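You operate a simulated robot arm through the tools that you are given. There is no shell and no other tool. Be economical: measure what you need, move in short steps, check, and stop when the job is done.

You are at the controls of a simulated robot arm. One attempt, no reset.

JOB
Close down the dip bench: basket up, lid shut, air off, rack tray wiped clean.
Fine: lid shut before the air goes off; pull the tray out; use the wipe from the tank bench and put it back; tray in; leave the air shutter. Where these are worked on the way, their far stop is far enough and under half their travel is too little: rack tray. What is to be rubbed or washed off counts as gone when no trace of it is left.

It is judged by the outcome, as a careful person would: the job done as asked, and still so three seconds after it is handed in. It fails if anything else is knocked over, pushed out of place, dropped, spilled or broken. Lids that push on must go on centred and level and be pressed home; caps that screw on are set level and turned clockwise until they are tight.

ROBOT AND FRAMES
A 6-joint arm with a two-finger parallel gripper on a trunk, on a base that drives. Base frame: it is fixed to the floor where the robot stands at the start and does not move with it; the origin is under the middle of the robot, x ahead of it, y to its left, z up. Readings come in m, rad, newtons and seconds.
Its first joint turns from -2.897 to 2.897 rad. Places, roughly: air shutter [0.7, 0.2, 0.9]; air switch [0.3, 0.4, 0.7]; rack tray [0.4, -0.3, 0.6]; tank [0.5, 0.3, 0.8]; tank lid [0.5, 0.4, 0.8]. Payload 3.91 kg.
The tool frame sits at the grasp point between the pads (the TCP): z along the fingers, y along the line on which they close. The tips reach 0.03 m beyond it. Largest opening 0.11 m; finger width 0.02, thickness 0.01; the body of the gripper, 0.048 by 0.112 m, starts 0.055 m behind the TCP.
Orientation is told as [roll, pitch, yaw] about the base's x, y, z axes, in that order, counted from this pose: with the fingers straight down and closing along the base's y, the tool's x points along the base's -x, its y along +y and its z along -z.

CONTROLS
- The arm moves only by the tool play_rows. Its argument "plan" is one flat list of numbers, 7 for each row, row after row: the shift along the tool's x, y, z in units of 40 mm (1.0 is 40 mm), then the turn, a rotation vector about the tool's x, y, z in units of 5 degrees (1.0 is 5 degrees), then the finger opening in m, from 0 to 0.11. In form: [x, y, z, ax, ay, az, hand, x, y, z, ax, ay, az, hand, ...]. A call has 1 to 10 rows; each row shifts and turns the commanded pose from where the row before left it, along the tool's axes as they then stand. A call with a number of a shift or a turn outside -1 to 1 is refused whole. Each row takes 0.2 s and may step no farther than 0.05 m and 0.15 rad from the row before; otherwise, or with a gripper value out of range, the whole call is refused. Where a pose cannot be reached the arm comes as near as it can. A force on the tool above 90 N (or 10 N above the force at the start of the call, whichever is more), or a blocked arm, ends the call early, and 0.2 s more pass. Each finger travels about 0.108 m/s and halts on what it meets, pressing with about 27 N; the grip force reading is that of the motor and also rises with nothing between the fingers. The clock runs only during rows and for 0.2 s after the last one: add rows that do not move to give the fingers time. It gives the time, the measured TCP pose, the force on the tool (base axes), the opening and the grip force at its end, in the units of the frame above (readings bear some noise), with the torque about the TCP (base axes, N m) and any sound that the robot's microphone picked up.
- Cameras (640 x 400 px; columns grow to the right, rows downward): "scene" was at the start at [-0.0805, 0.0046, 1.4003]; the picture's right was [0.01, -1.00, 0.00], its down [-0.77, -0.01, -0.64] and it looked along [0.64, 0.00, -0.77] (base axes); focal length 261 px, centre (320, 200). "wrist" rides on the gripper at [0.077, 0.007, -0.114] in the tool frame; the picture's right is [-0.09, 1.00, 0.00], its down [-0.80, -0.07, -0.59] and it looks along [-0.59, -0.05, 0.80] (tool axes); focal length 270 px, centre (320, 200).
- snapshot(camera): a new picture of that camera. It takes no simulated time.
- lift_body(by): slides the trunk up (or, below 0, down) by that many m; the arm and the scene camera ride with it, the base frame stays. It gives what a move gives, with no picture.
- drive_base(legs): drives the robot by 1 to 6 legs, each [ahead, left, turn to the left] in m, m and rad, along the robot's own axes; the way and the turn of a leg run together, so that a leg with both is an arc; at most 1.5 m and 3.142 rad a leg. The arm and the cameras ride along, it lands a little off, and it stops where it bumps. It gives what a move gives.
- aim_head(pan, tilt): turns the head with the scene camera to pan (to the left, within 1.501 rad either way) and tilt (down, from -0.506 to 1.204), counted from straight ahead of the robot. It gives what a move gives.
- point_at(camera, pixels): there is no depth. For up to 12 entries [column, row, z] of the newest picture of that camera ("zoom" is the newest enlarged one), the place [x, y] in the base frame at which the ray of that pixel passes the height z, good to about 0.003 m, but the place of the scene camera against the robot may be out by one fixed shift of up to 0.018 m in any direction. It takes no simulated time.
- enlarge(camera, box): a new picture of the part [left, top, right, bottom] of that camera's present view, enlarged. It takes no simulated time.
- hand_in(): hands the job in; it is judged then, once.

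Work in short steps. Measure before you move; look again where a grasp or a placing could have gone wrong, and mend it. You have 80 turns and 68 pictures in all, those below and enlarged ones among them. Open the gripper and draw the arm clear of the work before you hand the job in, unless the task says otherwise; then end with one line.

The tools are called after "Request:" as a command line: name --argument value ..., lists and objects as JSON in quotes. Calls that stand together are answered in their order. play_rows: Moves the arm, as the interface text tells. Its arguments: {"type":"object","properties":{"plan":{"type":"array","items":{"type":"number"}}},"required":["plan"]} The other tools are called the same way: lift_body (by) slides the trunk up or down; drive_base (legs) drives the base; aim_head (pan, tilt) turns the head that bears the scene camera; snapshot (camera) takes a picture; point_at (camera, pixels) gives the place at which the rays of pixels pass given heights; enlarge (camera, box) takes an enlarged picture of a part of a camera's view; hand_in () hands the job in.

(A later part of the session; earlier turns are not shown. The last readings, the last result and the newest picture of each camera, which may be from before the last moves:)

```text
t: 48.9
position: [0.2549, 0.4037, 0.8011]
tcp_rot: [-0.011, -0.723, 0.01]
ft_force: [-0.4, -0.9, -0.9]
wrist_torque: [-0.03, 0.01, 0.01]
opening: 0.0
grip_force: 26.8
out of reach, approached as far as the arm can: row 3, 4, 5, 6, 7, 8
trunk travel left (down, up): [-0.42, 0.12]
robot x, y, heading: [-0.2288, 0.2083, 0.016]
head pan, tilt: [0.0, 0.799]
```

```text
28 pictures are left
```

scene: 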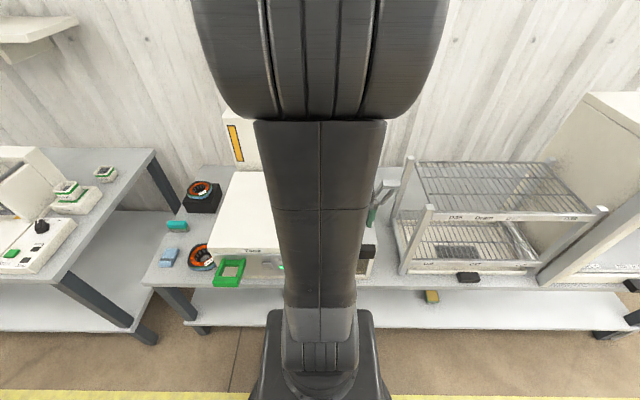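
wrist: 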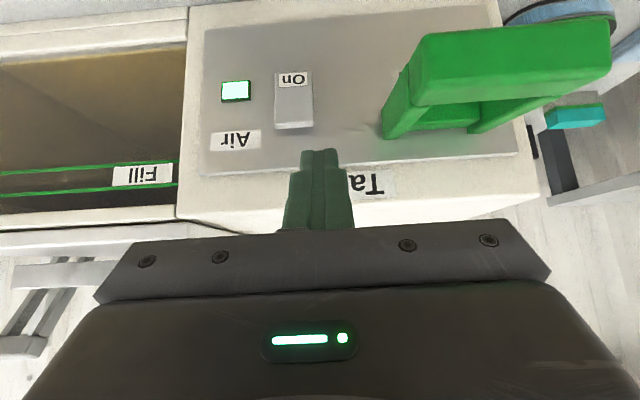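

The arm bottoms out; I lower the trunk by 0.06 (fingertips stay ~15 mm in front of the rocker).

Request:
lift_body --by -0.05

Request:
play_rows --plan '[0, -0.55, 0, 0, 0, 0, 0]'

Request:
snapshot --camera "wrist"

```text
t: 49.8
position: [0.2544, 0.4032, 0.7507]
tcp_rot: [-0.012, -0.721, 0.01]
ft_force: [0.0, 0.9, 0.2]
wrist_torque: [-0.02, 0.0, 0.01]
opening: 0.0
grip_force: 26.8
trunk travel left (down, up): [-0.37, 0.17]
robot x, y, heading: [-0.2265, 0.2112, 0.019]
head pan, tilt: [0.0, 0.799]
```

```text
t: 50.2
position: [0.2555, 0.3852, 0.7547]
tcp_rot: [-0.025, -0.718, 0.018]
ft_force: [1.6, 1.3, 0.0]
wrist_torque: [-0.02, 0.0, -0.02]
opening: 0.0002
grip_force: 27.0
out of reach, approached as far as the arm can: row 1
trunk travel left (down, up): [-0.37, 0.17]
robot x, y, heading: [-0.2301, 0.2109, 0.018]
head pan, tilt: [0.0, 0.799]
```

```text
27 pictures are left
```

wrist: 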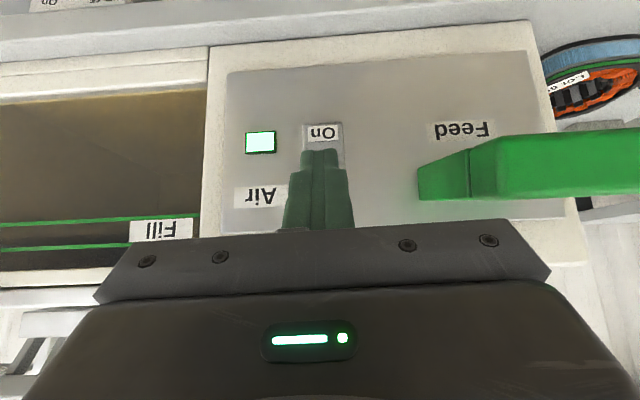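

Fingertips are in line with the rocker (col 320 vs 323). To regain reach I raise the tool 0.06 and lower the trunk the same amount.

Request:
play_rows --plan '[-0.5, 0, -0.56, 0, 0, 0, 0, -0.5, 0, -0.56, 0, 0, 0, 0]'

Request:
lift_body --by -0.06

```text
t: 50.8
position: [0.2578, 0.3849, 0.8125]
tcp_rot: [-0.012, -0.722, 0.009]
ft_force: [1.1, 0.6, -0.3]
wrist_torque: [0.06, -0.03, -0.01]
opening: 0.0
grip_force: 26.9
trunk travel left (down, up): [-0.37, 0.17]
robot x, y, heading: [-0.2303, 0.2097, 0.018]
head pan, tilt: [0.0, 0.799]
```

```text
t: 51.8
position: [0.2584, 0.3838, 0.7526]
tcp_rot: [-0.011, -0.72, 0.01]
ft_force: [0.1, 0.0, 0.4]
wrist_torque: [-0.02, -0.02, 0.03]
opening: 0.0
grip_force: 26.9
trunk travel left (down, up): [-0.31, 0.23]
robot x, y, heading: [-0.2326, 0.2085, 0.016]
head pan, tilt: [0.0, 0.799]
```

Now I push forward (+x) in 10 mm rows.

Request:
play_rows --plan '[-0.187, -0.05, 0.166, 0, 0, 0, 0, -0.187, -0.05, 0.166, 0, 0, 0, 0, -0.187, 0, 0.166, 0, 0, 0, 0]'

Request:
snapshot --camera "wrist"

```text
t: 52.6
position: [0.2791, 0.3811, 0.7512]
tcp_rot: [-0.012, -0.715, 0.015]
ft_force: [-57.8, -3.7, 17.6]
wrist_torque: [0.73, 0.48, -0.25]
opening: 0.0002
grip_force: 26.9
trunk travel left (down, up): [-0.31, 0.23]
robot x, y, heading: [-0.2271, 0.2091, 0.018]
head pan, tilt: [0.0, 0.799]
```

```text
26 pictures are left
```

wrist: 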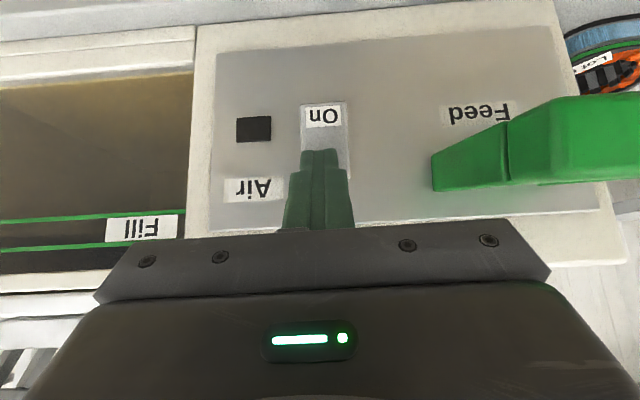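

The light is out: air off. I draw back, raise and turn the fingers straight down again.

Request:
play_rows --plan '[0.47, 0, -0.42, 0, 0, 0, 0, 0.6, 0, -0.6, 0, 0, 0, 0, 0.3, 0, -0.8, 0, 0.9, 0, 0, 0, 0, -0.9, 0, 1, 0, 0, 0, 0, -0.9, 0, 1, 0, 0, 0, 0, -0.5, 0, 1, 0, 0, 0, 0, 0, 0, 1, 0, 0.05, 0, 0, 0, 0, 1, 0, 0.11, 0, 0, 0, 0, 1, 0, 0.11, 0, 0, 0, 0.2, 1, -0.15, 0.11]'

Request:
drive_base --legs '[[0, -0.47, -0.015]]'

Request:
snapshot --camera "wrist"

Request:
snapshot --camera "scene"

```text
t: 54.8
position: [0.1502, 0.3813, 0.8481]
tcp_rot: [-0.027, -0.031, 0.016]
ft_force: [-0.6, -0.3, -0.7]
wrist_torque: [-0.01, -0.04, 0.02]
opening: 0.1098
grip_force: 0.1
trunk travel left (down, up): [-0.31, 0.23]
robot x, y, heading: [-0.231, 0.2156, 0.019]
head pan, tilt: [0.0, 0.799]
```

```text
t: 57.7
position: [0.1556, -0.1136, 0.847]
tcp_rot: [-0.028, -0.031, -0.005]
ft_force: [-0.7, 0.2, -0.1]
wrist_torque: [-0.02, 0.0, -0.04]
opening: 0.1101
grip_force: 0.0
trunk travel left (down, up): [-0.31, 0.23]
robot x, y, heading: [-0.227, -0.2752, -0.001]
head pan, tilt: [0.0, 0.799]
```

```text
25 pictures are left
```

wrist: 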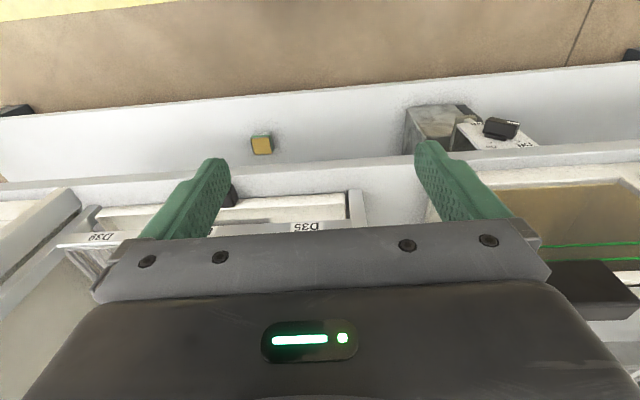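

```text
24 pictures are left
```

scene: 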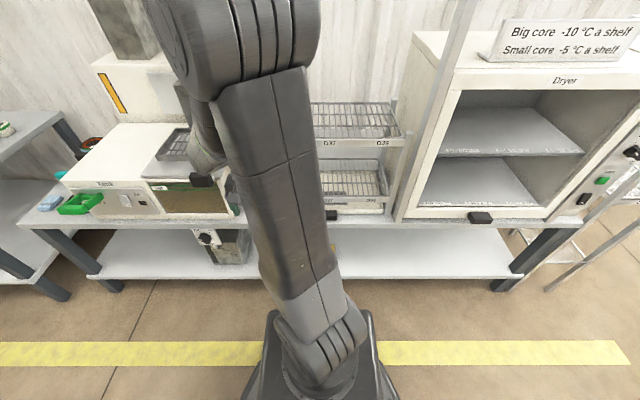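

I level the tool, move over to y≈-0.3 and look at the tray handle.

Request:
play_rows --plan '[0.2, -0.95, 0, -0.31, 0.35, 0, 0.11, 0.2, -0.95, 0, 0, 0, 0, 0.11, 0.2, -0.95, 0, 0, 0, 0, 0.11, 0, -0.95, 0, 0, 0, 0, 0.11, 0, -0.95, 0, 0, 0, 0, 0.11]'

Request:
snapshot --camera "wrist"

Request:
point_at --camera "scene" --pixels '[[332, 215, 0.63], [332, 215, 0.66]]'

```text
t: 58.9
position: [0.1318, -0.3027, 0.8492]
tcp_rot: [-0.003, -0.001, -0.004]
ft_force: [-0.6, 0.3, 0.4]
wrist_torque: [0.0, 0.0, 0.02]
opening: 0.11
grip_force: 0.1
trunk travel left (down, up): [-0.31, 0.23]
robot x, y, heading: [-0.2227, -0.2774, -0.005]
head pan, tilt: [0.0, 0.799]
```

```text
23 pictures are left
```

wrist: 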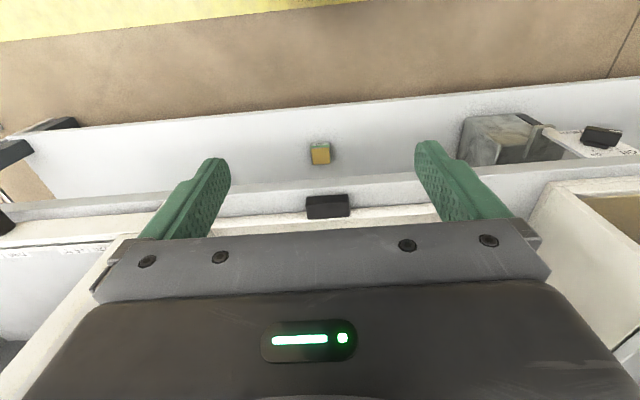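

```text
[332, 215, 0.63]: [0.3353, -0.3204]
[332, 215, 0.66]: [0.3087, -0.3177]
```

Request:
point_at --camera "wrist" --pixels '[[306, 200, 0.64], [349, 200, 0.64], [306, 200, 0.66], [349, 200, 0.66], [328, 218, 0.62], [328, 218, 0.64]]'

Request:
enlarge --camera "wrist" --box '[260, 160, 400, 240]'

```text
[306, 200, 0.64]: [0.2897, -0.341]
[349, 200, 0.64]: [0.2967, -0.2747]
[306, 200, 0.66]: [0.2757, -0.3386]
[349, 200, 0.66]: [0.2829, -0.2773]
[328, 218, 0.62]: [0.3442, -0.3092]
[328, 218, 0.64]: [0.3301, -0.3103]
```

```text
4.57 times, centred on (330, 200) of wrist
```

zoom: 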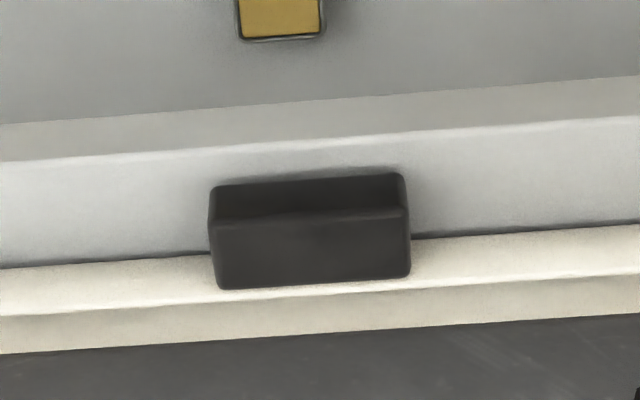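

Handle: y −0.341…−0.275, x about 0.303–0.33, top about 0.64. I come down straddling it and close.

Request:
play_rows --plan '[-0.85, -0.03, 0.5, 0, 0, 0, 0.11, -0.85, -0.03, 0.5, 0, 0, 0, 0.11, -0.85, -0.03, 0.5, 0, 0, 0, 0.11, -0.85, -0.03, 0.5, 0, 0, 0, 0.11, -0.85, -0.03, 0.5, 0, 0, 0, 0.11, 0, 0, 0.7, 0, 0, 0, 0.11]'

Request:
snapshot --camera "wrist"

```text
t: 60.3
position: [0.3013, -0.309, 0.7199]
tcp_rot: [-0.002, -0.001, -0.005]
ft_force: [-0.3, -0.3, -0.7]
wrist_torque: [0.02, -0.03, 0.01]
opening: 0.1101
grip_force: 0.0
trunk travel left (down, up): [-0.31, 0.23]
robot x, y, heading: [-0.2269, -0.282, -0.004]
head pan, tilt: [0.0, 0.799]
```

```text
21 pictures are left
```

wrist: 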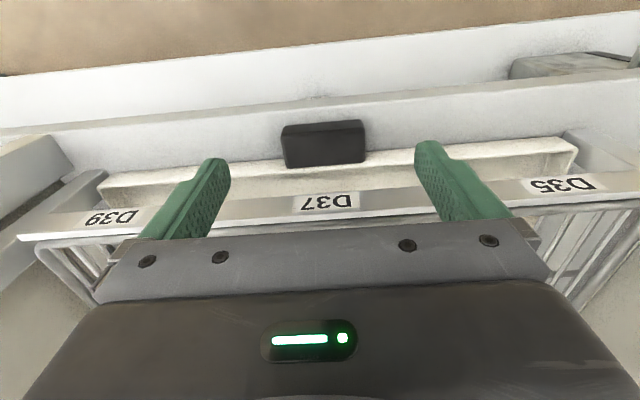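

Request:
point_at --camera "wrist" --pixels '[[283, 140, 0.64], [365, 133, 0.64], [324, 165, 0.64], [324, 122, 0.62], [324, 134, 0.64], [324, 134, 0.65], [324, 192, 0.69], [324, 192, 0.67], [324, 214, 0.69], [324, 214, 0.71]]'

```text
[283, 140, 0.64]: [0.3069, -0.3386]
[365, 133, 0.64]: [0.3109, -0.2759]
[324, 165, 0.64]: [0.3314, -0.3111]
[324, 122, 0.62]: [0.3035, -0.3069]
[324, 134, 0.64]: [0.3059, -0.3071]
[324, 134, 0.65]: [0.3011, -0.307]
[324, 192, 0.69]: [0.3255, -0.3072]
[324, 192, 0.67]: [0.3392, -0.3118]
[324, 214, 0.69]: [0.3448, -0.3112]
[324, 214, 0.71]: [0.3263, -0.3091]
```

The rack's label bar (x≈0.33, z≈0.70) would be tight for the gripper body, so I tilt the fingers 25° forward while backing off 20 mm, then go down onto the handle and close.

Request:
play_rows --plan '[0.1, 0, 0, 0, -1, 0, 0.11, 0.1, 0, 0, 0, -1, 0, 0.11, 0.1, 0, 0, 0, -1, 0, 0.11, 0.1, 0, 0, 0, -1, 0, 0.11, 0.1, 0, 0, 0, -1, 0, 0.11, 0.07, 0.01, 0.7, 0, 0, 0, 0.11, 0.07, 0.01, 0.7, 0, 0, 0, 0.11, 0.07, 0.01, 0.65, 0, 0, 0, 0.11]'

Request:
snapshot --camera "wrist"

```text
t: 62.1
position: [0.2883, -0.3099, 0.7094]
tcp_rot: [0.001, -0.35, -0.006]
ft_force: [0.0, 0.5, 0.3]
wrist_torque: [-0.02, -0.02, 0.02]
opening: 0.11
grip_force: 0.0
out of reach, approached as far as the arm can: row 5, 6, 7, 8
trunk travel left (down, up): [-0.31, 0.23]
robot x, y, heading: [-0.2254, -0.2779, -0.009]
head pan, tilt: [0.0, 0.799]
```

```text
20 pictures are left
```

wrist: 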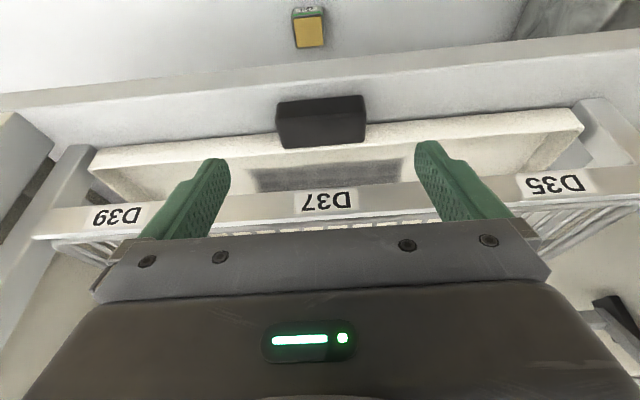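

Again a reach limit; I raise the tool 0.08 and lower the trunk 0.145 to end at z≈0.644, straddling the handle.

Request:
play_rows --plan '[-0.34, 0, -0.94, 0, 0, 0, 0.11, -0.34, 0, -0.94, 0, 0, 0, 0.11, 0, 0, 0, 0, 0, 0, 0.11]'

Request:
lift_body --by -0.12

```text
t: 62.9
position: [0.2881, -0.3071, 0.7898]
tcp_rot: [-0.002, -0.35, -0.005]
ft_force: [0.1, -0.2, 0.6]
wrist_torque: [-0.01, -0.03, -0.01]
opening: 0.1102
grip_force: 0.0
trunk travel left (down, up): [-0.31, 0.23]
robot x, y, heading: [-0.2262, -0.2758, -0.002]
head pan, tilt: [0.0, 0.799]
```

```text
t: 64.4
position: [0.2877, -0.3074, 0.6696]
tcp_rot: [0.0, -0.351, -0.005]
ft_force: [0.2, -0.2, -0.2]
wrist_torque: [0.04, 0.03, 0.0]
opening: 0.1103
grip_force: 0.0
trunk travel left (down, up): [-0.19, 0.35]
robot x, y, heading: [-0.2255, -0.2793, -0.002]
head pan, tilt: [0.0, 0.799]
```

Now the last 2–3 cm onto the handle, then close.

Request:
play_rows --plan '[-0.11, -0.02, 0.43, 0, 0, 0, 0.11, -0.11, -0.02, 0.43, 0, 0, 0, 0.11, 0, 0, 0, 0, 0, 0, 0.06, 0, 0, 0, 0, 0, 0, 0.04, 0, 0, 0, 0, 0, 0, 0.04]'

Request:
snapshot --camera "wrist"

```text
t: 65.6
position: [0.3098, -0.3091, 0.64]
tcp_rot: [-0.001, -0.349, -0.005]
ft_force: [-0.2, -4.3, -1.1]
wrist_torque: [-0.55, -0.24, -0.06]
opening: 0.07
grip_force: 45.1
trunk travel left (down, up): [-0.19, 0.35]
robot x, y, heading: [-0.2261, -0.2757, -0.002]
head pan, tilt: [0.0, 0.799]
```

```text
19 pictures are left
```

wrist: 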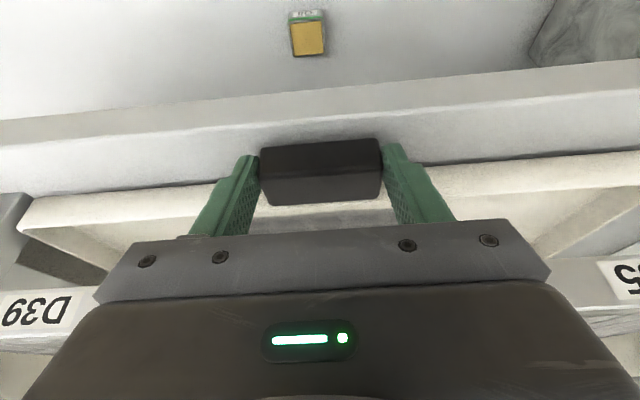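

Handle gripped (0.070). I pull the tray toward the robot.

Request:
play_rows --plan '[0.47, 0, -0.17, 0, 0, 0, 0.04, 0.47, 0, -0.17, 0, 0, 0, 0.04, 0.47, 0, -0.17, 0, 0, 0, 0.04, 0.47, 0, -0.17, 0, 0, 0, 0.04, 0.47, 0, -0.17, 0, 0, 0, 0.04, 0.47, 0, -0.17, 0, 0, 0, 0.04]'

Request:
snapshot --camera "wrist"

```text
t: 67.0
position: [0.2074, -0.3078, 0.6402]
tcp_rot: [-0.001, -0.343, -0.003]
ft_force: [-5.2, -0.9, -7.6]
wrist_torque: [-0.19, -0.38, 1.52]
opening: 0.07
grip_force: 44.9
out of reach, approached as far as the arm can: row 6
trunk travel left (down, up): [-0.19, 0.35]
robot x, y, heading: [-0.2275, -0.278, 0.004]
head pan, tilt: [0.0, 0.799]
```

```text
18 pictures are left
```

wrist: 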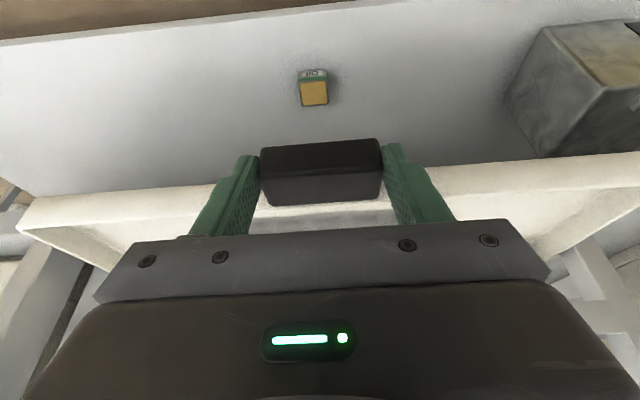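

The arm reached its near limit after 0.10 m; I pull on by driving the base back while holding.

Request:
drive_base --legs '[[-0.08, 0, 0]]'

```text
t: 68.1
position: [0.1304, -0.3077, 0.6399]
tcp_rot: [0.0, -0.347, -0.008]
ft_force: [-4.7, -7.3, -16.3]
wrist_torque: [-0.43, 1.6, 0.38]
opening: 0.0698
grip_force: 44.7
trunk travel left (down, up): [-0.19, 0.35]
robot x, y, heading: [-0.3018, -0.2772, -0.005]
head pan, tilt: [0.0, 0.799]
```

Request:
drive_base --legs '[[-0.04, 0, 0]]'

Request:
snapshot --camera "wrist"

```text
t: 68.9
position: [0.0958, -0.3081, 0.6417]
tcp_rot: [0.002, -0.351, -0.007]
ft_force: [28.8, -17.6, 20.6]
wrist_torque: [-0.14, -0.59, 0.32]
opening: 0.0695
grip_force: 45.4
trunk travel left (down, up): [-0.19, 0.35]
robot x, y, heading: [-0.3415, -0.276, -0.004]
head pan, tilt: [0.0, 0.799]
```

```text
17 pictures are left
```

wrist: 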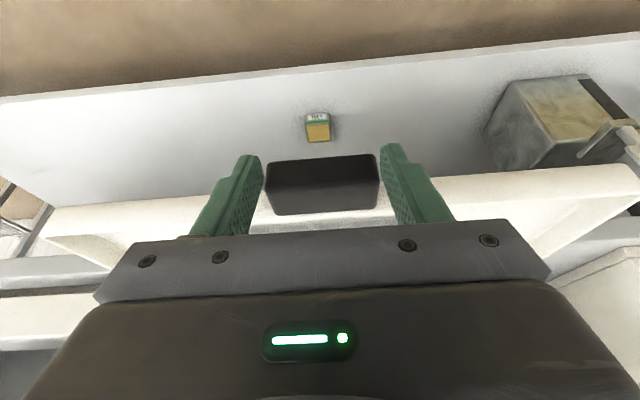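

The pull force jumped (29 N): the tray is at its stop, out by about 0.21 m. I open, and raise straight up by the trunk to view the tray.

Request:
play_rows --plan '[0, 0, 0, 0, 0, 0, 0.09, 0, 0, 0, 0, 0, 0, 0.11, 0, 0, 0, 0, 0, 0, 0.11]'

Request:
lift_body --by 0.33

Request:
snapshot --camera "wrist"

```text
t: 69.7
position: [0.0925, -0.307, 0.642]
tcp_rot: [-0.001, -0.351, -0.008]
ft_force: [0.3, -0.3, 0.4]
wrist_torque: [0.01, 0.02, 0.0]
opening: 0.1102
grip_force: 0.0
trunk travel left (down, up): [-0.19, 0.35]
robot x, y, heading: [-0.3439, -0.2759, -0.004]
head pan, tilt: [0.0, 0.799]
```

```text
t: 73.0
position: [0.0926, -0.3078, 0.9711]
tcp_rot: [0.0, -0.352, -0.008]
ft_force: [0.8, -0.2, 0.4]
wrist_torque: [0.03, 0.0, -0.01]
opening: 0.11
grip_force: 0.1
trunk travel left (down, up): [-0.52, 0.02]
robot x, y, heading: [-0.3451, -0.2815, 0.001]
head pan, tilt: [0.0, 0.799]
```

```text
16 pictures are left
```

wrist: 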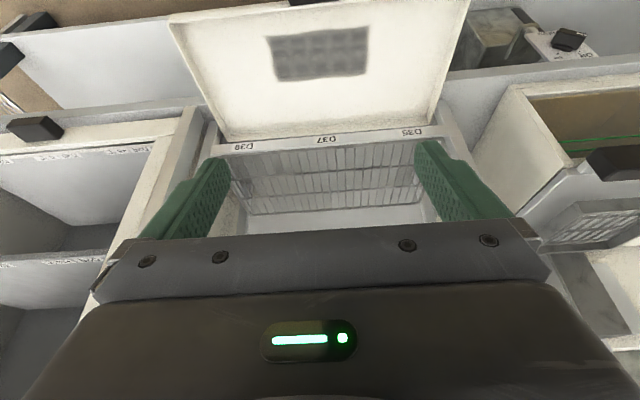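

The stain is fully exposed at (268–368, 30–80). I measure it and the tray edges.

Request:
point_at --camera "wrist" --pixels '[[266, 36, 0.615], [364, 27, 0.615], [277, 82, 0.615], [368, 76, 0.615], [170, 22, 0.63], [470, 0, 0.63], [222, 138, 0.62], [440, 122, 0.62], [222, 145, 0.69], [440, 130, 0.69]]'

Request:
drive_base --legs '[[0, 0.9, 0]]'

```text
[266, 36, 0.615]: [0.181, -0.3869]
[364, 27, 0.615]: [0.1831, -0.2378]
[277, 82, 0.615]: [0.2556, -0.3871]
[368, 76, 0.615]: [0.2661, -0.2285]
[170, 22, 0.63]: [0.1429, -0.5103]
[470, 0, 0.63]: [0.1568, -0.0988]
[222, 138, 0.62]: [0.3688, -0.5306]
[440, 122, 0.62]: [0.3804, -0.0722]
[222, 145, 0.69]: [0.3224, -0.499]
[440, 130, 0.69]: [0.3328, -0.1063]
```

```text
t: 77.8
position: [0.0983, 0.5982, 0.9725]
tcp_rot: [0.001, -0.352, -0.008]
ft_force: [0.0, 0.0, 0.6]
wrist_torque: [0.01, -0.01, -0.02]
opening: 0.11
grip_force: 0.0
trunk travel left (down, up): [-0.52, 0.02]
robot x, y, heading: [-0.3354, 0.6288, -0.01]
head pan, tilt: [0.0, 0.799]
```

Stain: x 0.18–0.262, y −0.387…−0.233. Now in front of the wipe: I drive forward 0.2, straighten the tool and look.

Request:
drive_base --legs '[[0.2, 0, 0.01]]'

Request:
play_rows --plan '[0, 0.6, 0, 0, 1, 0, 0.11, 0, 0.6, 0, 0, 1, 0, 0.11, 0, 0.6, 0, 0, 1, 0, 0.11, 0, 0.6, 0, 0, 1, 0, 0.11, 0, 0.6, 0, 0, 0, 0, 0.11, 0, 0.6, 0.6, 0, 0, 0, 0.11, 0, 0.6, 0.6, 0, 0, 0, 0.11, -0.6, 0.6, 0.6, 0, 0, 0, 0.11]'

Request:
snapshot --camera "wrist"

```text
t: 79.3
position: [0.2939, 0.6023, 0.9703]
tcp_rot: [0.0, -0.351, 0.001]
ft_force: [-0.3, 0.8, 0.1]
wrist_torque: [0.01, -0.03, -0.02]
opening: 0.1101
grip_force: 0.0
trunk travel left (down, up): [-0.52, 0.02]
robot x, y, heading: [-0.1425, 0.6293, 0.006]
head pan, tilt: [0.0, 0.799]
```

```text
t: 81.1
position: [0.3195, 0.7971, 0.8987]
tcp_rot: [0.001, -0.003, 0.003]
ft_force: [-0.6, 1.0, 0.0]
wrist_torque: [0.0, -0.02, -0.01]
opening: 0.1099
grip_force: 0.0
trunk travel left (down, up): [-0.52, 0.02]
robot x, y, heading: [-0.1401, 0.6311, 0.008]
head pan, tilt: [0.0, 0.799]
```

```text
15 pictures are left
```

wrist: 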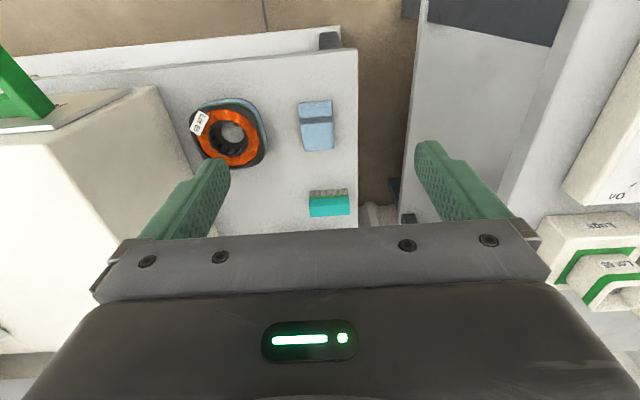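

Request:
point_at --camera "wrist" --pixels '[[298, 103, 0.63], [331, 100, 0.63], [303, 151, 0.63], [334, 148, 0.63], [316, 125, 0.63], [265, 140, 0.65], [357, 150, 0.6], [405, 150, 0.65], [412, 150, 0.6]]'

Request:
enlarge --camera "wrist" --box '[260, 80, 380, 160]'

```text
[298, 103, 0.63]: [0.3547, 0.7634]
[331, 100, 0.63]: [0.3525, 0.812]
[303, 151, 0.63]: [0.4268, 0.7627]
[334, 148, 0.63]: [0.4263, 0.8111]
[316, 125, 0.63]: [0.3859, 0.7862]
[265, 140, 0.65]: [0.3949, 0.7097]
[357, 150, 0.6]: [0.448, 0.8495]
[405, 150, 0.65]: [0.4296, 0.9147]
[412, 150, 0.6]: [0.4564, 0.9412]
```

```text
5.00 times, centred on (320, 120) of wrist
```

zoom: 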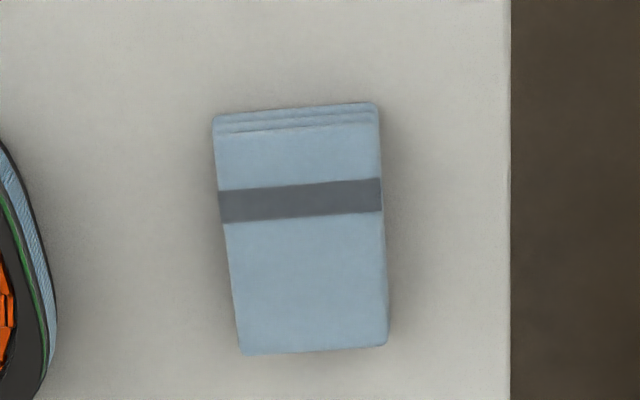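

Wipe: x 0.353–0.427, y 0.763–0.812, square to the axes. I go above it with an 0.08 opening (stator close by at y≈0.71) and lower the trunk.

Request:
play_rows --plan '[-0.6, -0.08, 0.2, 0, 0, 0, 0.08, -0.6, -0.08, 0.2, 0, 0, 0, 0.08, -0.5, -0.08, 0.2, 0, 0, 0, 0.08]'

Request:
lift_body --by -0.17

Request:
snapshot --camera "wrist"

```text
t: 81.9
position: [0.3887, 0.7847, 0.8757]
tcp_rot: [-0.001, 0.0, 0.004]
ft_force: [0.4, 0.1, 0.6]
wrist_torque: [0.03, -0.03, 0.0]
opening: 0.0802
grip_force: 0.0
trunk travel left (down, up): [-0.52, 0.02]
robot x, y, heading: [-0.1421, 0.6279, 0.002]
head pan, tilt: [0.0, 0.799]
```

```text
t: 83.8
position: [0.3882, 0.7863, 0.7058]
tcp_rot: [0.0, -0.003, 0.004]
ft_force: [-0.1, 1.1, -0.2]
wrist_torque: [0.01, -0.02, -0.05]
opening: 0.0801
grip_force: 0.1
trunk travel left (down, up): [-0.35, 0.19]
robot x, y, heading: [-0.1396, 0.6293, 0.006]
head pan, tilt: [0.0, 0.799]
```

```text
13 pictures are left
```

wrist: 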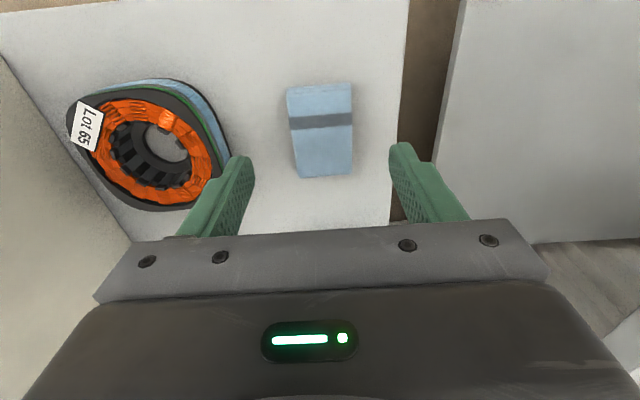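

Request:
point_at --camera "wrist" --pixels '[[230, 150, 0.63], [228, 150, 0.61], [287, 90, 0.625], [352, 85, 0.625], [299, 177, 0.625], [352, 174, 0.625], [320, 132, 0.625]]'

```text
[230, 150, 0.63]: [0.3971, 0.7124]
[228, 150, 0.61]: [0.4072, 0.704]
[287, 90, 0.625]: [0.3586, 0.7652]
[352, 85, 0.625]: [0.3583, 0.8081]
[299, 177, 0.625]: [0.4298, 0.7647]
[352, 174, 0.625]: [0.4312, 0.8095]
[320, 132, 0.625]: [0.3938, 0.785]
```

Fingers clear the stator by ~2 cm. I descend to z≈0.642 and close on the wipe.

Request:
play_rows --plan '[-0.07, 0, 0.55, 0, 0, 0, 0.08, 0, 0, 0.55, 0, 0, 0, 0.08, 0, 0, 0.5, 0, 0, 0, 0.08, 0, 0, 0, 0, 0, 0, 0.045, 0, 0, 0, 0, 0, 0, 0.02, 0, 0, 0, 0, 0, 0, 0.02]'

Request:
play_rows --plan '[0, 0, -0.5, 0, 0, 0, 0.02, 0, 0, -0.9, 0, 0, 0, 0.02, 0, 0, -0.9, 0, 0, 0, 0.02, 0, 0, -0.9, 0, 0, 0, 0.02]'

Request:
snapshot --camera "wrist"

```text
t: 85.2
position: [0.3928, 0.7845, 0.6423]
tcp_rot: [0.0, -0.004, 0.003]
ft_force: [0.5, 0.4, -0.3]
wrist_torque: [0.02, -0.01, 0.03]
opening: 0.0489
grip_force: 27.0
trunk travel left (down, up): [-0.35, 0.19]
robot x, y, heading: [-0.1465, 0.6327, 0.006]
head pan, tilt: [0.0, 0.799]
```

```text
t: 86.2
position: [0.3918, 0.7845, 0.7711]
tcp_rot: [0.0, -0.003, 0.003]
ft_force: [0.4, -1.0, 0.3]
wrist_torque: [-0.02, 0.04, -0.01]
opening: 0.0489
grip_force: 26.7
trunk travel left (down, up): [-0.35, 0.19]
robot x, y, heading: [-0.1436, 0.6309, 0.005]
head pan, tilt: [0.0, 0.799]
```

```text
12 pictures are left
```

wrist: 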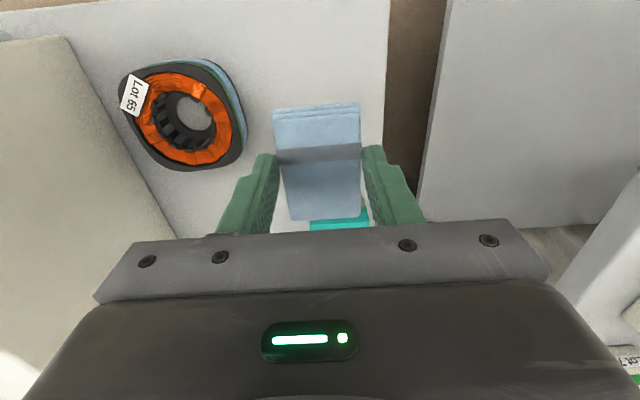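

The wipe is held level. I raise the trunk, back out and drive to the tray.

Request:
lift_body --by 0.1

Request:
drive_base --legs '[[-0.2, 0, 0], [0, -0.94, 0]]'

Request:
snapshot --camera "wrist"

```text
t: 87.6
position: [0.3915, 0.7839, 0.8688]
tcp_rot: [0.0, 0.0, 0.004]
ft_force: [0.1, -0.8, 0.0]
wrist_torque: [0.0, 0.01, 0.02]
opening: 0.0487
grip_force: 26.6
trunk travel left (down, up): [-0.45, 0.09]
robot x, y, heading: [-0.139, 0.6295, 0.009]
head pan, tilt: [0.0, 0.799]
```

```text
t: 93.6
position: [0.2001, -0.1255, 0.8693]
tcp_rot: [-0.002, -0.002, 0.02]
ft_force: [-0.6, 0.0, -0.4]
wrist_torque: [0.03, 0.0, -0.01]
opening: 0.0489
grip_force: 27.3
trunk travel left (down, up): [-0.45, 0.09]
robot x, y, heading: [-0.3316, -0.2894, 0.02]
head pan, tilt: [0.0, 0.799]
```

```text
11 pictures are left
```

wrist: 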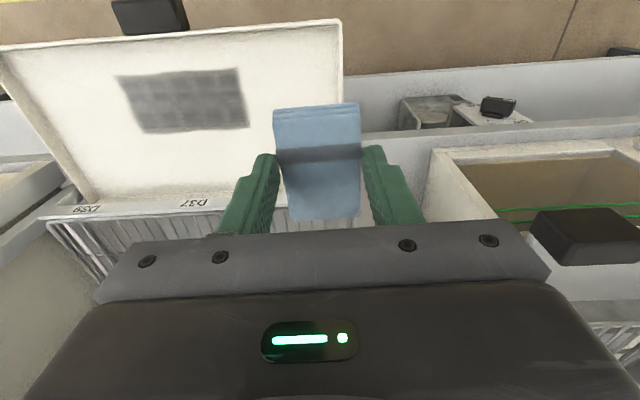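

I re-measure the stain from here and lower the trunk for the wiping height.

Request:
point_at --camera "wrist" --pixels '[[118, 78, 0.612], [241, 67, 0.612], [142, 134, 0.612], [251, 126, 0.612], [343, 22, 0.63], [343, 115, 0.63], [100, 200, 0.63], [0, 50, 0.63], [338, 30, 0.612]]'

Request:
lift_body --by -0.12

```text
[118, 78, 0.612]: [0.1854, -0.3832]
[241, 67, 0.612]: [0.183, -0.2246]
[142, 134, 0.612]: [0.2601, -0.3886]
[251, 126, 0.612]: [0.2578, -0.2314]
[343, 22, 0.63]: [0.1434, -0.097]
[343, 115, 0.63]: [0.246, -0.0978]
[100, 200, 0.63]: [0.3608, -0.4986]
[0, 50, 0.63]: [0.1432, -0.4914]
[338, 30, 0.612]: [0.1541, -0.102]
```

```text
t: 95.1
position: [0.2002, -0.1244, 0.7504]
tcp_rot: [0.0, -0.005, 0.02]
ft_force: [0.2, 0.5, 0.4]
wrist_torque: [-0.01, -0.02, -0.05]
opening: 0.0489
grip_force: 26.9
trunk travel left (down, up): [-0.33, 0.21]
robot x, y, heading: [-0.3325, -0.2876, 0.017]
head pan, tilt: [0.0, 0.799]
```

Stain x 0.184–0.259, y −0.386…−0.228. I go to its left end (y≈−0.205, x≈0.203) and lower carefully.

Request:
play_rows --plan '[0, -0.7, 0.6, 0, 0, 0.2, 0.02, 0, -0.7, 0.6, 0, 0, 0, 0.02, -0.1, -0.6, 0.6, 0, 0, 0, 0.02, 0, 0, 0.3, 0, 0, 0, 0.02, 0, 0, 0.2, 0, 0, 0, 0.02, 0, 0, 0.1, 0, 0, 0, 0.02, 0, 0, 0.1, 0, 0, 0, 0.02]'

```text
t: 96.7
position: [0.2057, -0.2054, 0.6507]
tcp_rot: [0.002, -0.005, 0.001]
ft_force: [-1.3, 2.9, 19.6]
wrist_torque: [0.1, 0.43, -0.03]
opening: 0.0487
grip_force: 27.1
trunk travel left (down, up): [-0.33, 0.21]
robot x, y, heading: [-0.3272, -0.2879, 0.022]
head pan, tilt: [0.0, 0.799]
```

Contact with ~20 N. First stroke to the right along y.

Request:
play_rows --plan '[0, -0.62, 0, 0, 0, 0, 0.02, 0, -0.62, 0, 0, 0, 0, 0.02, 0, -0.62, 0, 0, 0, 0, 0.02, 0, -0.62, 0, 0, 0, 0, 0.02, 0, -0.62, 0, 0, 0, 0, 0.02, 0, -0.62, 0, 0, 0, 0, 0.02, 0, -0.62, 0, 0, 0, 0, 0.02, 0, -0.62, 0, 0, 0, 0, 0.02]'

Request:
snapshot --camera "wrist"

```text
t: 98.5
position: [0.2063, -0.4041, 0.6509]
tcp_rot: [-0.001, -0.003, -0.001]
ft_force: [-1.2, 0.8, 12.6]
wrist_torque: [0.03, -0.05, -0.06]
opening: 0.0489
grip_force: 26.9
trunk travel left (down, up): [-0.33, 0.21]
robot x, y, heading: [-0.3326, -0.2879, 0.021]
head pan, tilt: [0.0, 0.799]
```

```text
10 pictures are left
```

wrist: 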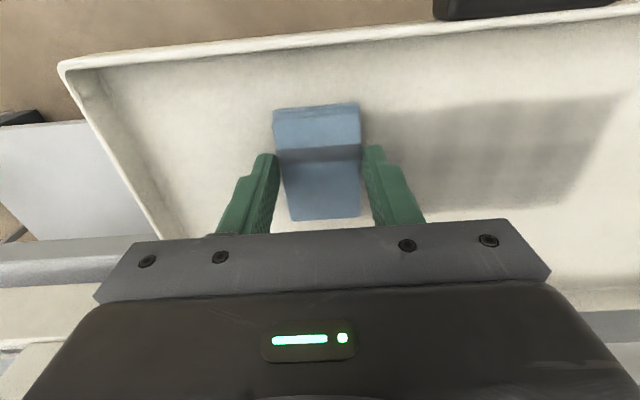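

The stain has faded with one pass; it needs several. I stroke back and forth on two lanes (x≈0.206 and 0.236).

Request:
play_rows --plan '[-0.75, 0, 0, 0, 0, 0, 0.02, 0, 0.83, 0, 0, 0, 0, 0.02, 0, 0.83, 0, 0, 0, 0, 0.02, 0, 0.83, 0, 0, 0, 0, 0.02, 0, 0.83, 0, 0, 0, 0, 0.02, 0, 0.83, 0, 0, 0, 0, 0.02, 0, 0.83, 0, 0, 0, 0, 0.02]'

Request:
play_rows --plan '[0, -0.83, 0, 0, 0, 0, 0.02, 0, -0.83, 0, 0, 0, 0, 0.02, 0, -0.83, 0, 0, 0, 0, 0.02, 0, -0.83, 0, 0, 0, 0, 0.02, 0, -0.83, 0, 0, 0, 0, 0.02, 0, -0.83, 0, 0, 0, 0, 0.02]'

Request:
play_rows --plan '[0.75, 0, 0, 0, 0, 0, 0.02, 0, 0.83, 0, 0, 0, 0, 0.02, 0, 0.83, 0, 0, 0, 0, 0.02, 0, 0.83, 0, 0, 0, 0, 0.02, 0, 0.83, 0, 0, 0, 0, 0.02, 0, 0.83, 0, 0, 0, 0, 0.02, 0, 0.83, 0, 0, 0, 0, 0.02]'

Request:
play_rows --plan '[0, -0.83, 0, 0, 0, 0, 0.02, 0, -0.83, 0, 0, 0, 0, 0.02, 0, -0.83, 0, 0, 0, 0, 0.02, 0, -0.83, 0, 0, 0, 0, 0.02, 0, -0.83, 0, 0, 0, 0, 0.02, 0, -0.83, 0, 0, 0, 0, 0.02]'

Request:
snapshot --camera "wrist"

```text
t: 100.1
position: [0.2347, -0.2018, 0.6519]
tcp_rot: [0.002, -0.001, 0.002]
ft_force: [-0.9, 2.2, 4.7]
wrist_torque: [0.06, -0.11, 0.05]
opening: 0.0488
grip_force: 26.4
trunk travel left (down, up): [-0.33, 0.21]
robot x, y, heading: [-0.3307, -0.2931, 0.025]
head pan, tilt: [0.0, 0.799]
```

```text
t: 101.5
position: [0.2337, -0.4019, 0.6508]
tcp_rot: [0.001, -0.006, 0.002]
ft_force: [0.1, 0.9, 16.0]
wrist_torque: [0.07, 0.02, -0.05]
opening: 0.0488
grip_force: 27.2
trunk travel left (down, up): [-0.33, 0.21]
robot x, y, heading: [-0.3319, -0.2915, 0.019]
head pan, tilt: [0.0, 0.799]
```

```text
t: 103.1
position: [0.206, -0.2048, 0.6504]
tcp_rot: [0.002, -0.002, 0.001]
ft_force: [0.1, -0.5, -1.2]
wrist_torque: [-0.01, -0.01, 0.01]
opening: 0.0487
grip_force: 27.1
trunk travel left (down, up): [-0.33, 0.21]
robot x, y, heading: [-0.3305, -0.2905, 0.022]
head pan, tilt: [0.0, 0.799]
```

```text
t: 104.5
position: [0.2047, -0.4025, 0.6514]
tcp_rot: [0.0, -0.003, 0.0]
ft_force: [0.0, -0.3, 1.5]
wrist_torque: [0.0, -0.04, -0.04]
opening: 0.0487
grip_force: 27.1
trunk travel left (down, up): [-0.33, 0.21]
robot x, y, heading: [-0.3329, -0.2881, 0.015]
head pan, tilt: [0.0, 0.799]
```

```text
9 pictures are left
```

wrist: 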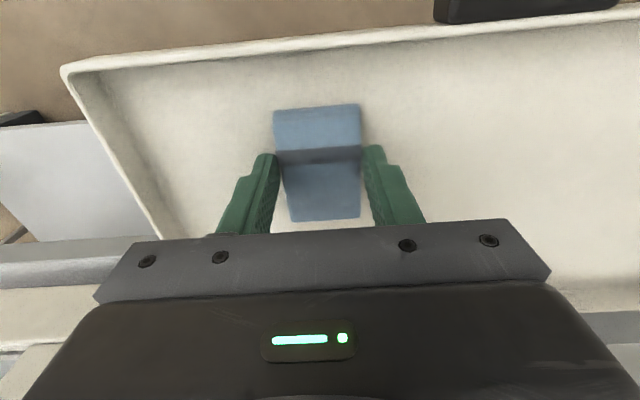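

Looks clean, but the contact force has faded; I do one more safety pass on both lanes, pressed 3 mm lower, then lift to inspect.

Request:
play_rows --plan '[-0.9, 0, 0.08, 0, 0, 0, 0.02, 0, 0.83, 0, 0, 0, 0, 0.02, 0, 0.83, 0, 0, 0, 0, 0.02, 0, 0.83, 0, 0, 0, 0, 0.02, 0, 0.83, 0, 0, 0, 0, 0.02, 0, 0.83, 0, 0, 0, 0, 0.02, 0, 0.83, 0, 0, 0, 0, 0.02]'

Request:
play_rows --plan '[0.9, 0, 0, 0, 0, 0, 0.02, 0, -0.83, 0, 0, 0, 0, 0.02, 0, -0.83, 0, 0, 0, 0, 0.02, 0, -0.83, 0, 0, 0, 0, 0.02, 0, -0.83, 0, 0, 0, 0, 0.02, 0, -0.83, 0, 0, 0, 0, 0.02, 0, -0.83, 0, 0, 0, 0, 0.02]'

Request:
play_rows --plan '[0, 0, -0.5, 0, 0, 0, 0.02, 0, 0.6, -0.8, 0, 0, 0, 0.02, 0, 0.9, -0.6, 0, 0, 0, 0.02, 0, 0.9, -0.6, 0, 0, 0, 0.02, 0, 0.9, -0.6, 0, 0, 0, 0.02, 0, 0.9, -0.6, 0, 0, 0, 0.02, 0, 0.9, 0, 0, 0, 0, 0.02, 0, 0.9, 0, 0, 0, 0, 0.02]'

Request:
lift_body --by 0.12

Request:
snapshot --camera "wrist"

```text
t: 106.1
position: [0.239, -0.2023, 0.6484]
tcp_rot: [0.002, -0.007, 0.002]
ft_force: [-1.6, -8.1, 35.4]
wrist_torque: [-0.38, 0.02, 0.05]
opening: 0.0488
grip_force: 27.1
trunk travel left (down, up): [-0.33, 0.21]
robot x, y, heading: [-0.333, -0.2895, 0.022]
head pan, tilt: [0.0, 0.799]
```

```text
t: 107.7
position: [0.203, -0.4052, 0.6455]
tcp_rot: [0.001, -0.001, 0.0]
ft_force: [-1.1, 0.6, -0.6]
wrist_torque: [-0.01, 0.01, -0.01]
opening: 0.0487
grip_force: 26.6
trunk travel left (down, up): [-0.33, 0.21]
robot x, y, heading: [-0.3324, -0.2893, 0.021]
head pan, tilt: [0.0, 0.799]
```

```text
t: 109.5
position: [0.2074, -0.1636, 0.7952]
tcp_rot: [0.0, -0.002, 0.001]
ft_force: [-0.1, 0.3, -0.7]
wrist_torque: [-0.02, -0.03, 0.02]
opening: 0.0486
grip_force: 27.3
trunk travel left (down, up): [-0.33, 0.21]
robot x, y, heading: [-0.3302, -0.2892, 0.018]
head pan, tilt: [0.0, 0.799]
```

```text
t: 111.0
position: [0.2054, -0.1636, 0.9153]
tcp_rot: [0.0, -0.002, 0.003]
ft_force: [0.2, 0.2, -0.5]
wrist_torque: [0.0, 0.01, 0.01]
opening: 0.0487
grip_force: 27.0
trunk travel left (down, up): [-0.45, 0.09]
robot x, y, heading: [-0.3296, -0.2858, 0.021]
head pan, tilt: [0.0, 0.799]
```

```text
8 pictures are left
```

wrist: 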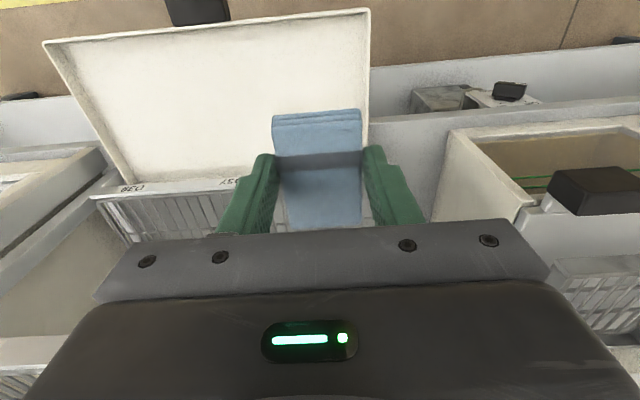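

The tray floor is spotless. I carry the wipe back to its place on the tank bench.

Request:
drive_base --legs '[[0, 0.93, -0.02], [0.19, 0, 0]]'

```text
t: 117.0
position: [0.3921, 0.7463, 0.9159]
tcp_rot: [0.001, -0.001, -0.032]
ft_force: [0.7, -0.1, -0.5]
wrist_torque: [0.02, -0.01, -0.01]
opening: 0.0489
grip_force: 26.8
trunk travel left (down, up): [-0.45, 0.09]
robot x, y, heading: [-0.1495, 0.6351, -0.01]
head pan, tilt: [0.0, 0.799]
```

I correct y by +0.038 and the yaw, lower the trunk, and check before setting down.

Request:
play_rows --plan '[0, 0.5, 0, 0, 0, -0.4, 0.02, 0, 0.47, 0, 0, 0, 0, 0.02, 0, 0, 0.4, 0, 0, 0, 0.02]'

Request:
lift_body --by -0.2

Request:
snapshot --camera "wrist"

```text
t: 117.8
position: [0.3904, 0.7862, 0.8978]
tcp_rot: [0.001, -0.003, 0.0]
ft_force: [0.3, -0.5, -0.1]
wrist_torque: [-0.03, 0.03, 0.02]
opening: 0.0488
grip_force: 27.3
trunk travel left (down, up): [-0.45, 0.09]
robot x, y, heading: [-0.1524, 0.6395, -0.018]
head pan, tilt: [0.0, 0.799]
```

```text
t: 120.0
position: [0.3899, 0.7853, 0.698]
tcp_rot: [0.0, -0.003, -0.001]
ft_force: [-0.3, 0.5, -0.8]
wrist_torque: [0.0, -0.02, -0.01]
opening: 0.0488
grip_force: 27.1
trunk travel left (down, up): [-0.25, 0.29]
robot x, y, heading: [-0.1501, 0.6415, -0.017]
head pan, tilt: [0.0, 0.799]
```

```text
7 pictures are left
```

wrist: 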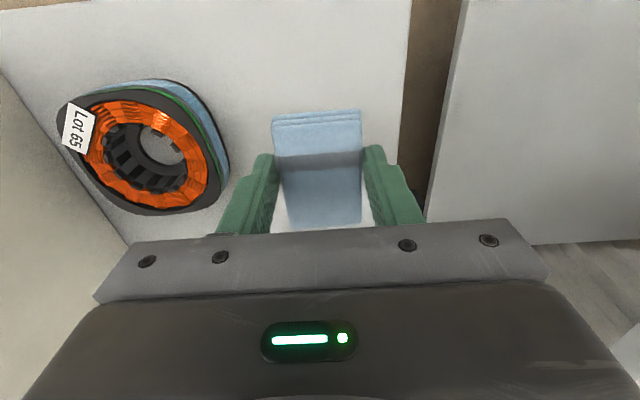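

In place over its old spot. I set it down gently.

Request:
play_rows --plan '[-0.03, 0, 0.4, 0, 0, 0, 0.02, 0, 0, 0.4, 0, 0, 0, 0.02, 0, 0, 0.4, 0, 0, 0, 0.02, 0, 0, 0.1, 0, 0, 0, 0.02, 0, 0, 0.1, 0, 0, 0, 0.02, 0, 0, 0.08, 0, 0, 0, 0.02]'

```text
t: 121.4
position: [0.3911, 0.7852, 0.6387]
tcp_rot: [0.001, 0.0, 0.0]
ft_force: [-0.5, -1.2, -0.7]
wrist_torque: [0.0, -0.02, -0.01]
opening: 0.0487
grip_force: 27.5
trunk travel left (down, up): [-0.25, 0.29]
robot x, y, heading: [-0.152, 0.639, -0.017]
head pan, tilt: [0.0, 0.799]
```

Request:
play_rows --plan '[0, 0, 0.05, 0, 0, 0, 0.02, 0, 0, 0.05, 0, 0, 0, 0.02, 0, 0, 0, 0, 0, 0, 0.02]'

```text
t: 122.2
position: [0.3908, 0.7842, 0.6366]
tcp_rot: [0.002, -0.007, 0.001]
ft_force: [-4.0, -4.6, 20.7]
wrist_torque: [-0.2, 0.31, -0.05]
opening: 0.0488
grip_force: 27.0
trunk travel left (down, up): [-0.25, 0.29]
robot x, y, heading: [-0.1491, 0.6421, -0.017]
head pan, tilt: [0.0, 0.799]
```

Contact (21 N): the wipe is on the bench. I open to 0.08 and rise.

Request:
play_rows --plan '[0, 0, 0, 0, 0, 0, 0.06, 0, 0, 0, 0, 0, 0, 0.08, 0, 0, 0, 0, 0, 0, 0.08, 0, 0, -0.6, 0, 0, 0, 0.08, 0, 0, -0.9, 0, 0, 0, 0.08, 0, 0, -0.9, 0, 0, 0, 0.08, 0, 0, -0.9, 0, 0, 0, 0.08, 0, 0, -0.9, 0, 0, 0, 0.08]'

Request:
lift_body --by 0.2

Request:
snapshot --camera "wrist"

```text
t: 124.0
position: [0.3905, 0.7818, 0.8029]
tcp_rot: [0.001, -0.001, 0.003]
ft_force: [-0.7, 0.2, -0.6]
wrist_torque: [-0.01, 0.03, -0.02]
opening: 0.08
grip_force: 0.0
trunk travel left (down, up): [-0.25, 0.29]
robot x, y, heading: [-0.1489, 0.6414, -0.019]
head pan, tilt: [0.0, 0.799]
```

```text
t: 126.1
position: [0.3907, 0.7819, 1.0026]
tcp_rot: [0.0, -0.002, 0.002]
ft_force: [0.2, 0.1, -0.1]
wrist_torque: [0.01, 0.01, 0.02]
opening: 0.08
grip_force: 0.1
trunk travel left (down, up): [-0.45, 0.09]
robot x, y, heading: [-0.149, 0.6421, -0.011]
head pan, tilt: [0.0, 0.799]
```

```text
6 pictures are left
```

wrist: 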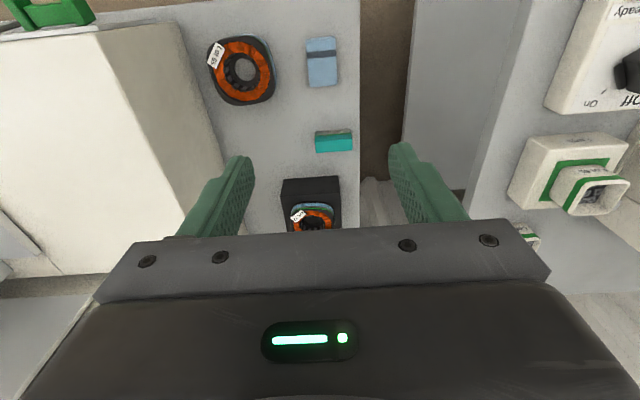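

Wipe is flat back in its place. Now I back off, drive to the tray and close the fingers for pushing it in.

Request:
drive_base --legs '[[-0.24, 0, 0.011], [0, -0.93, 0]]'

Request:
play_rows --plan '[0.6, -0.7, 0, 0, 0, 0, 0.04, 0.6, -0.7, 0, 0, 0, 0, 0, 0.6, -0.7, 0, 0, 0, 0, 0, 0.6, -0.7, 0, 0, 0, 0, 0]'

Request:
snapshot --camera "wrist"

```text
t: 132.3
position: [0.1403, -0.1401, 1.0012]
tcp_rot: [0.0, -0.003, -0.013]
ft_force: [0.2, -0.5, 0.2]
wrist_torque: [0.02, 0.03, -0.03]
opening: 0.0801
grip_force: 0.0
trunk travel left (down, up): [-0.45, 0.09]
robot x, y, heading: [-0.4015, -0.2708, -0.03]
head pan, tilt: [0.0, 0.799]
```

```text
t: 133.3
position: [0.0454, -0.2513, 0.9998]
tcp_rot: [-0.001, -0.003, -0.009]
ft_force: [0.0, -0.4, -1.6]
wrist_torque: [-0.01, 0.01, 0.0]
opening: 0.0
grip_force: 27.0
trunk travel left (down, up): [-0.45, 0.09]
robot x, y, heading: [-0.3992, -0.2746, -0.028]
head pan, tilt: [0.0, 0.799]
```

```text
5 pictures are left
```

wrist: 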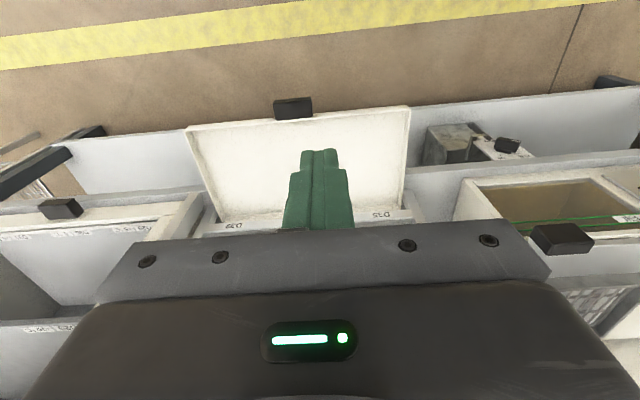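

Request:
point_at --camera "wrist" --pixels '[[274, 101, 0.64], [311, 98, 0.64], [276, 119, 0.64], [312, 117, 0.64], [275, 101, 0.61]]'

Request:
play_rows --plan '[0.3, -0.5, 0, 0, 0, 0, 0, 0.4, -0.5, 0, 0, 0, 0, 0, 0.3, -0.4, 0, 0, 0, 0, 0]'

```text
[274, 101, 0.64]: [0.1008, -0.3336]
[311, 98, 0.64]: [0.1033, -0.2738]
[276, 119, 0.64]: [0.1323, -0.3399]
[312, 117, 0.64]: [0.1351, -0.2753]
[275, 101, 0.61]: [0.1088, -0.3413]
```

```text
t: 134.1
position: [0.0051, -0.3056, 0.9987]
tcp_rot: [0.001, -0.001, -0.01]
ft_force: [0.9, 0.0, 0.8]
wrist_torque: [0.0, 0.01, 0.01]
opening: 0.0
grip_force: 26.9
trunk travel left (down, up): [-0.45, 0.09]
robot x, y, heading: [-0.4043, -0.2774, -0.026]
head pan, tilt: [0.0, 0.799]
```

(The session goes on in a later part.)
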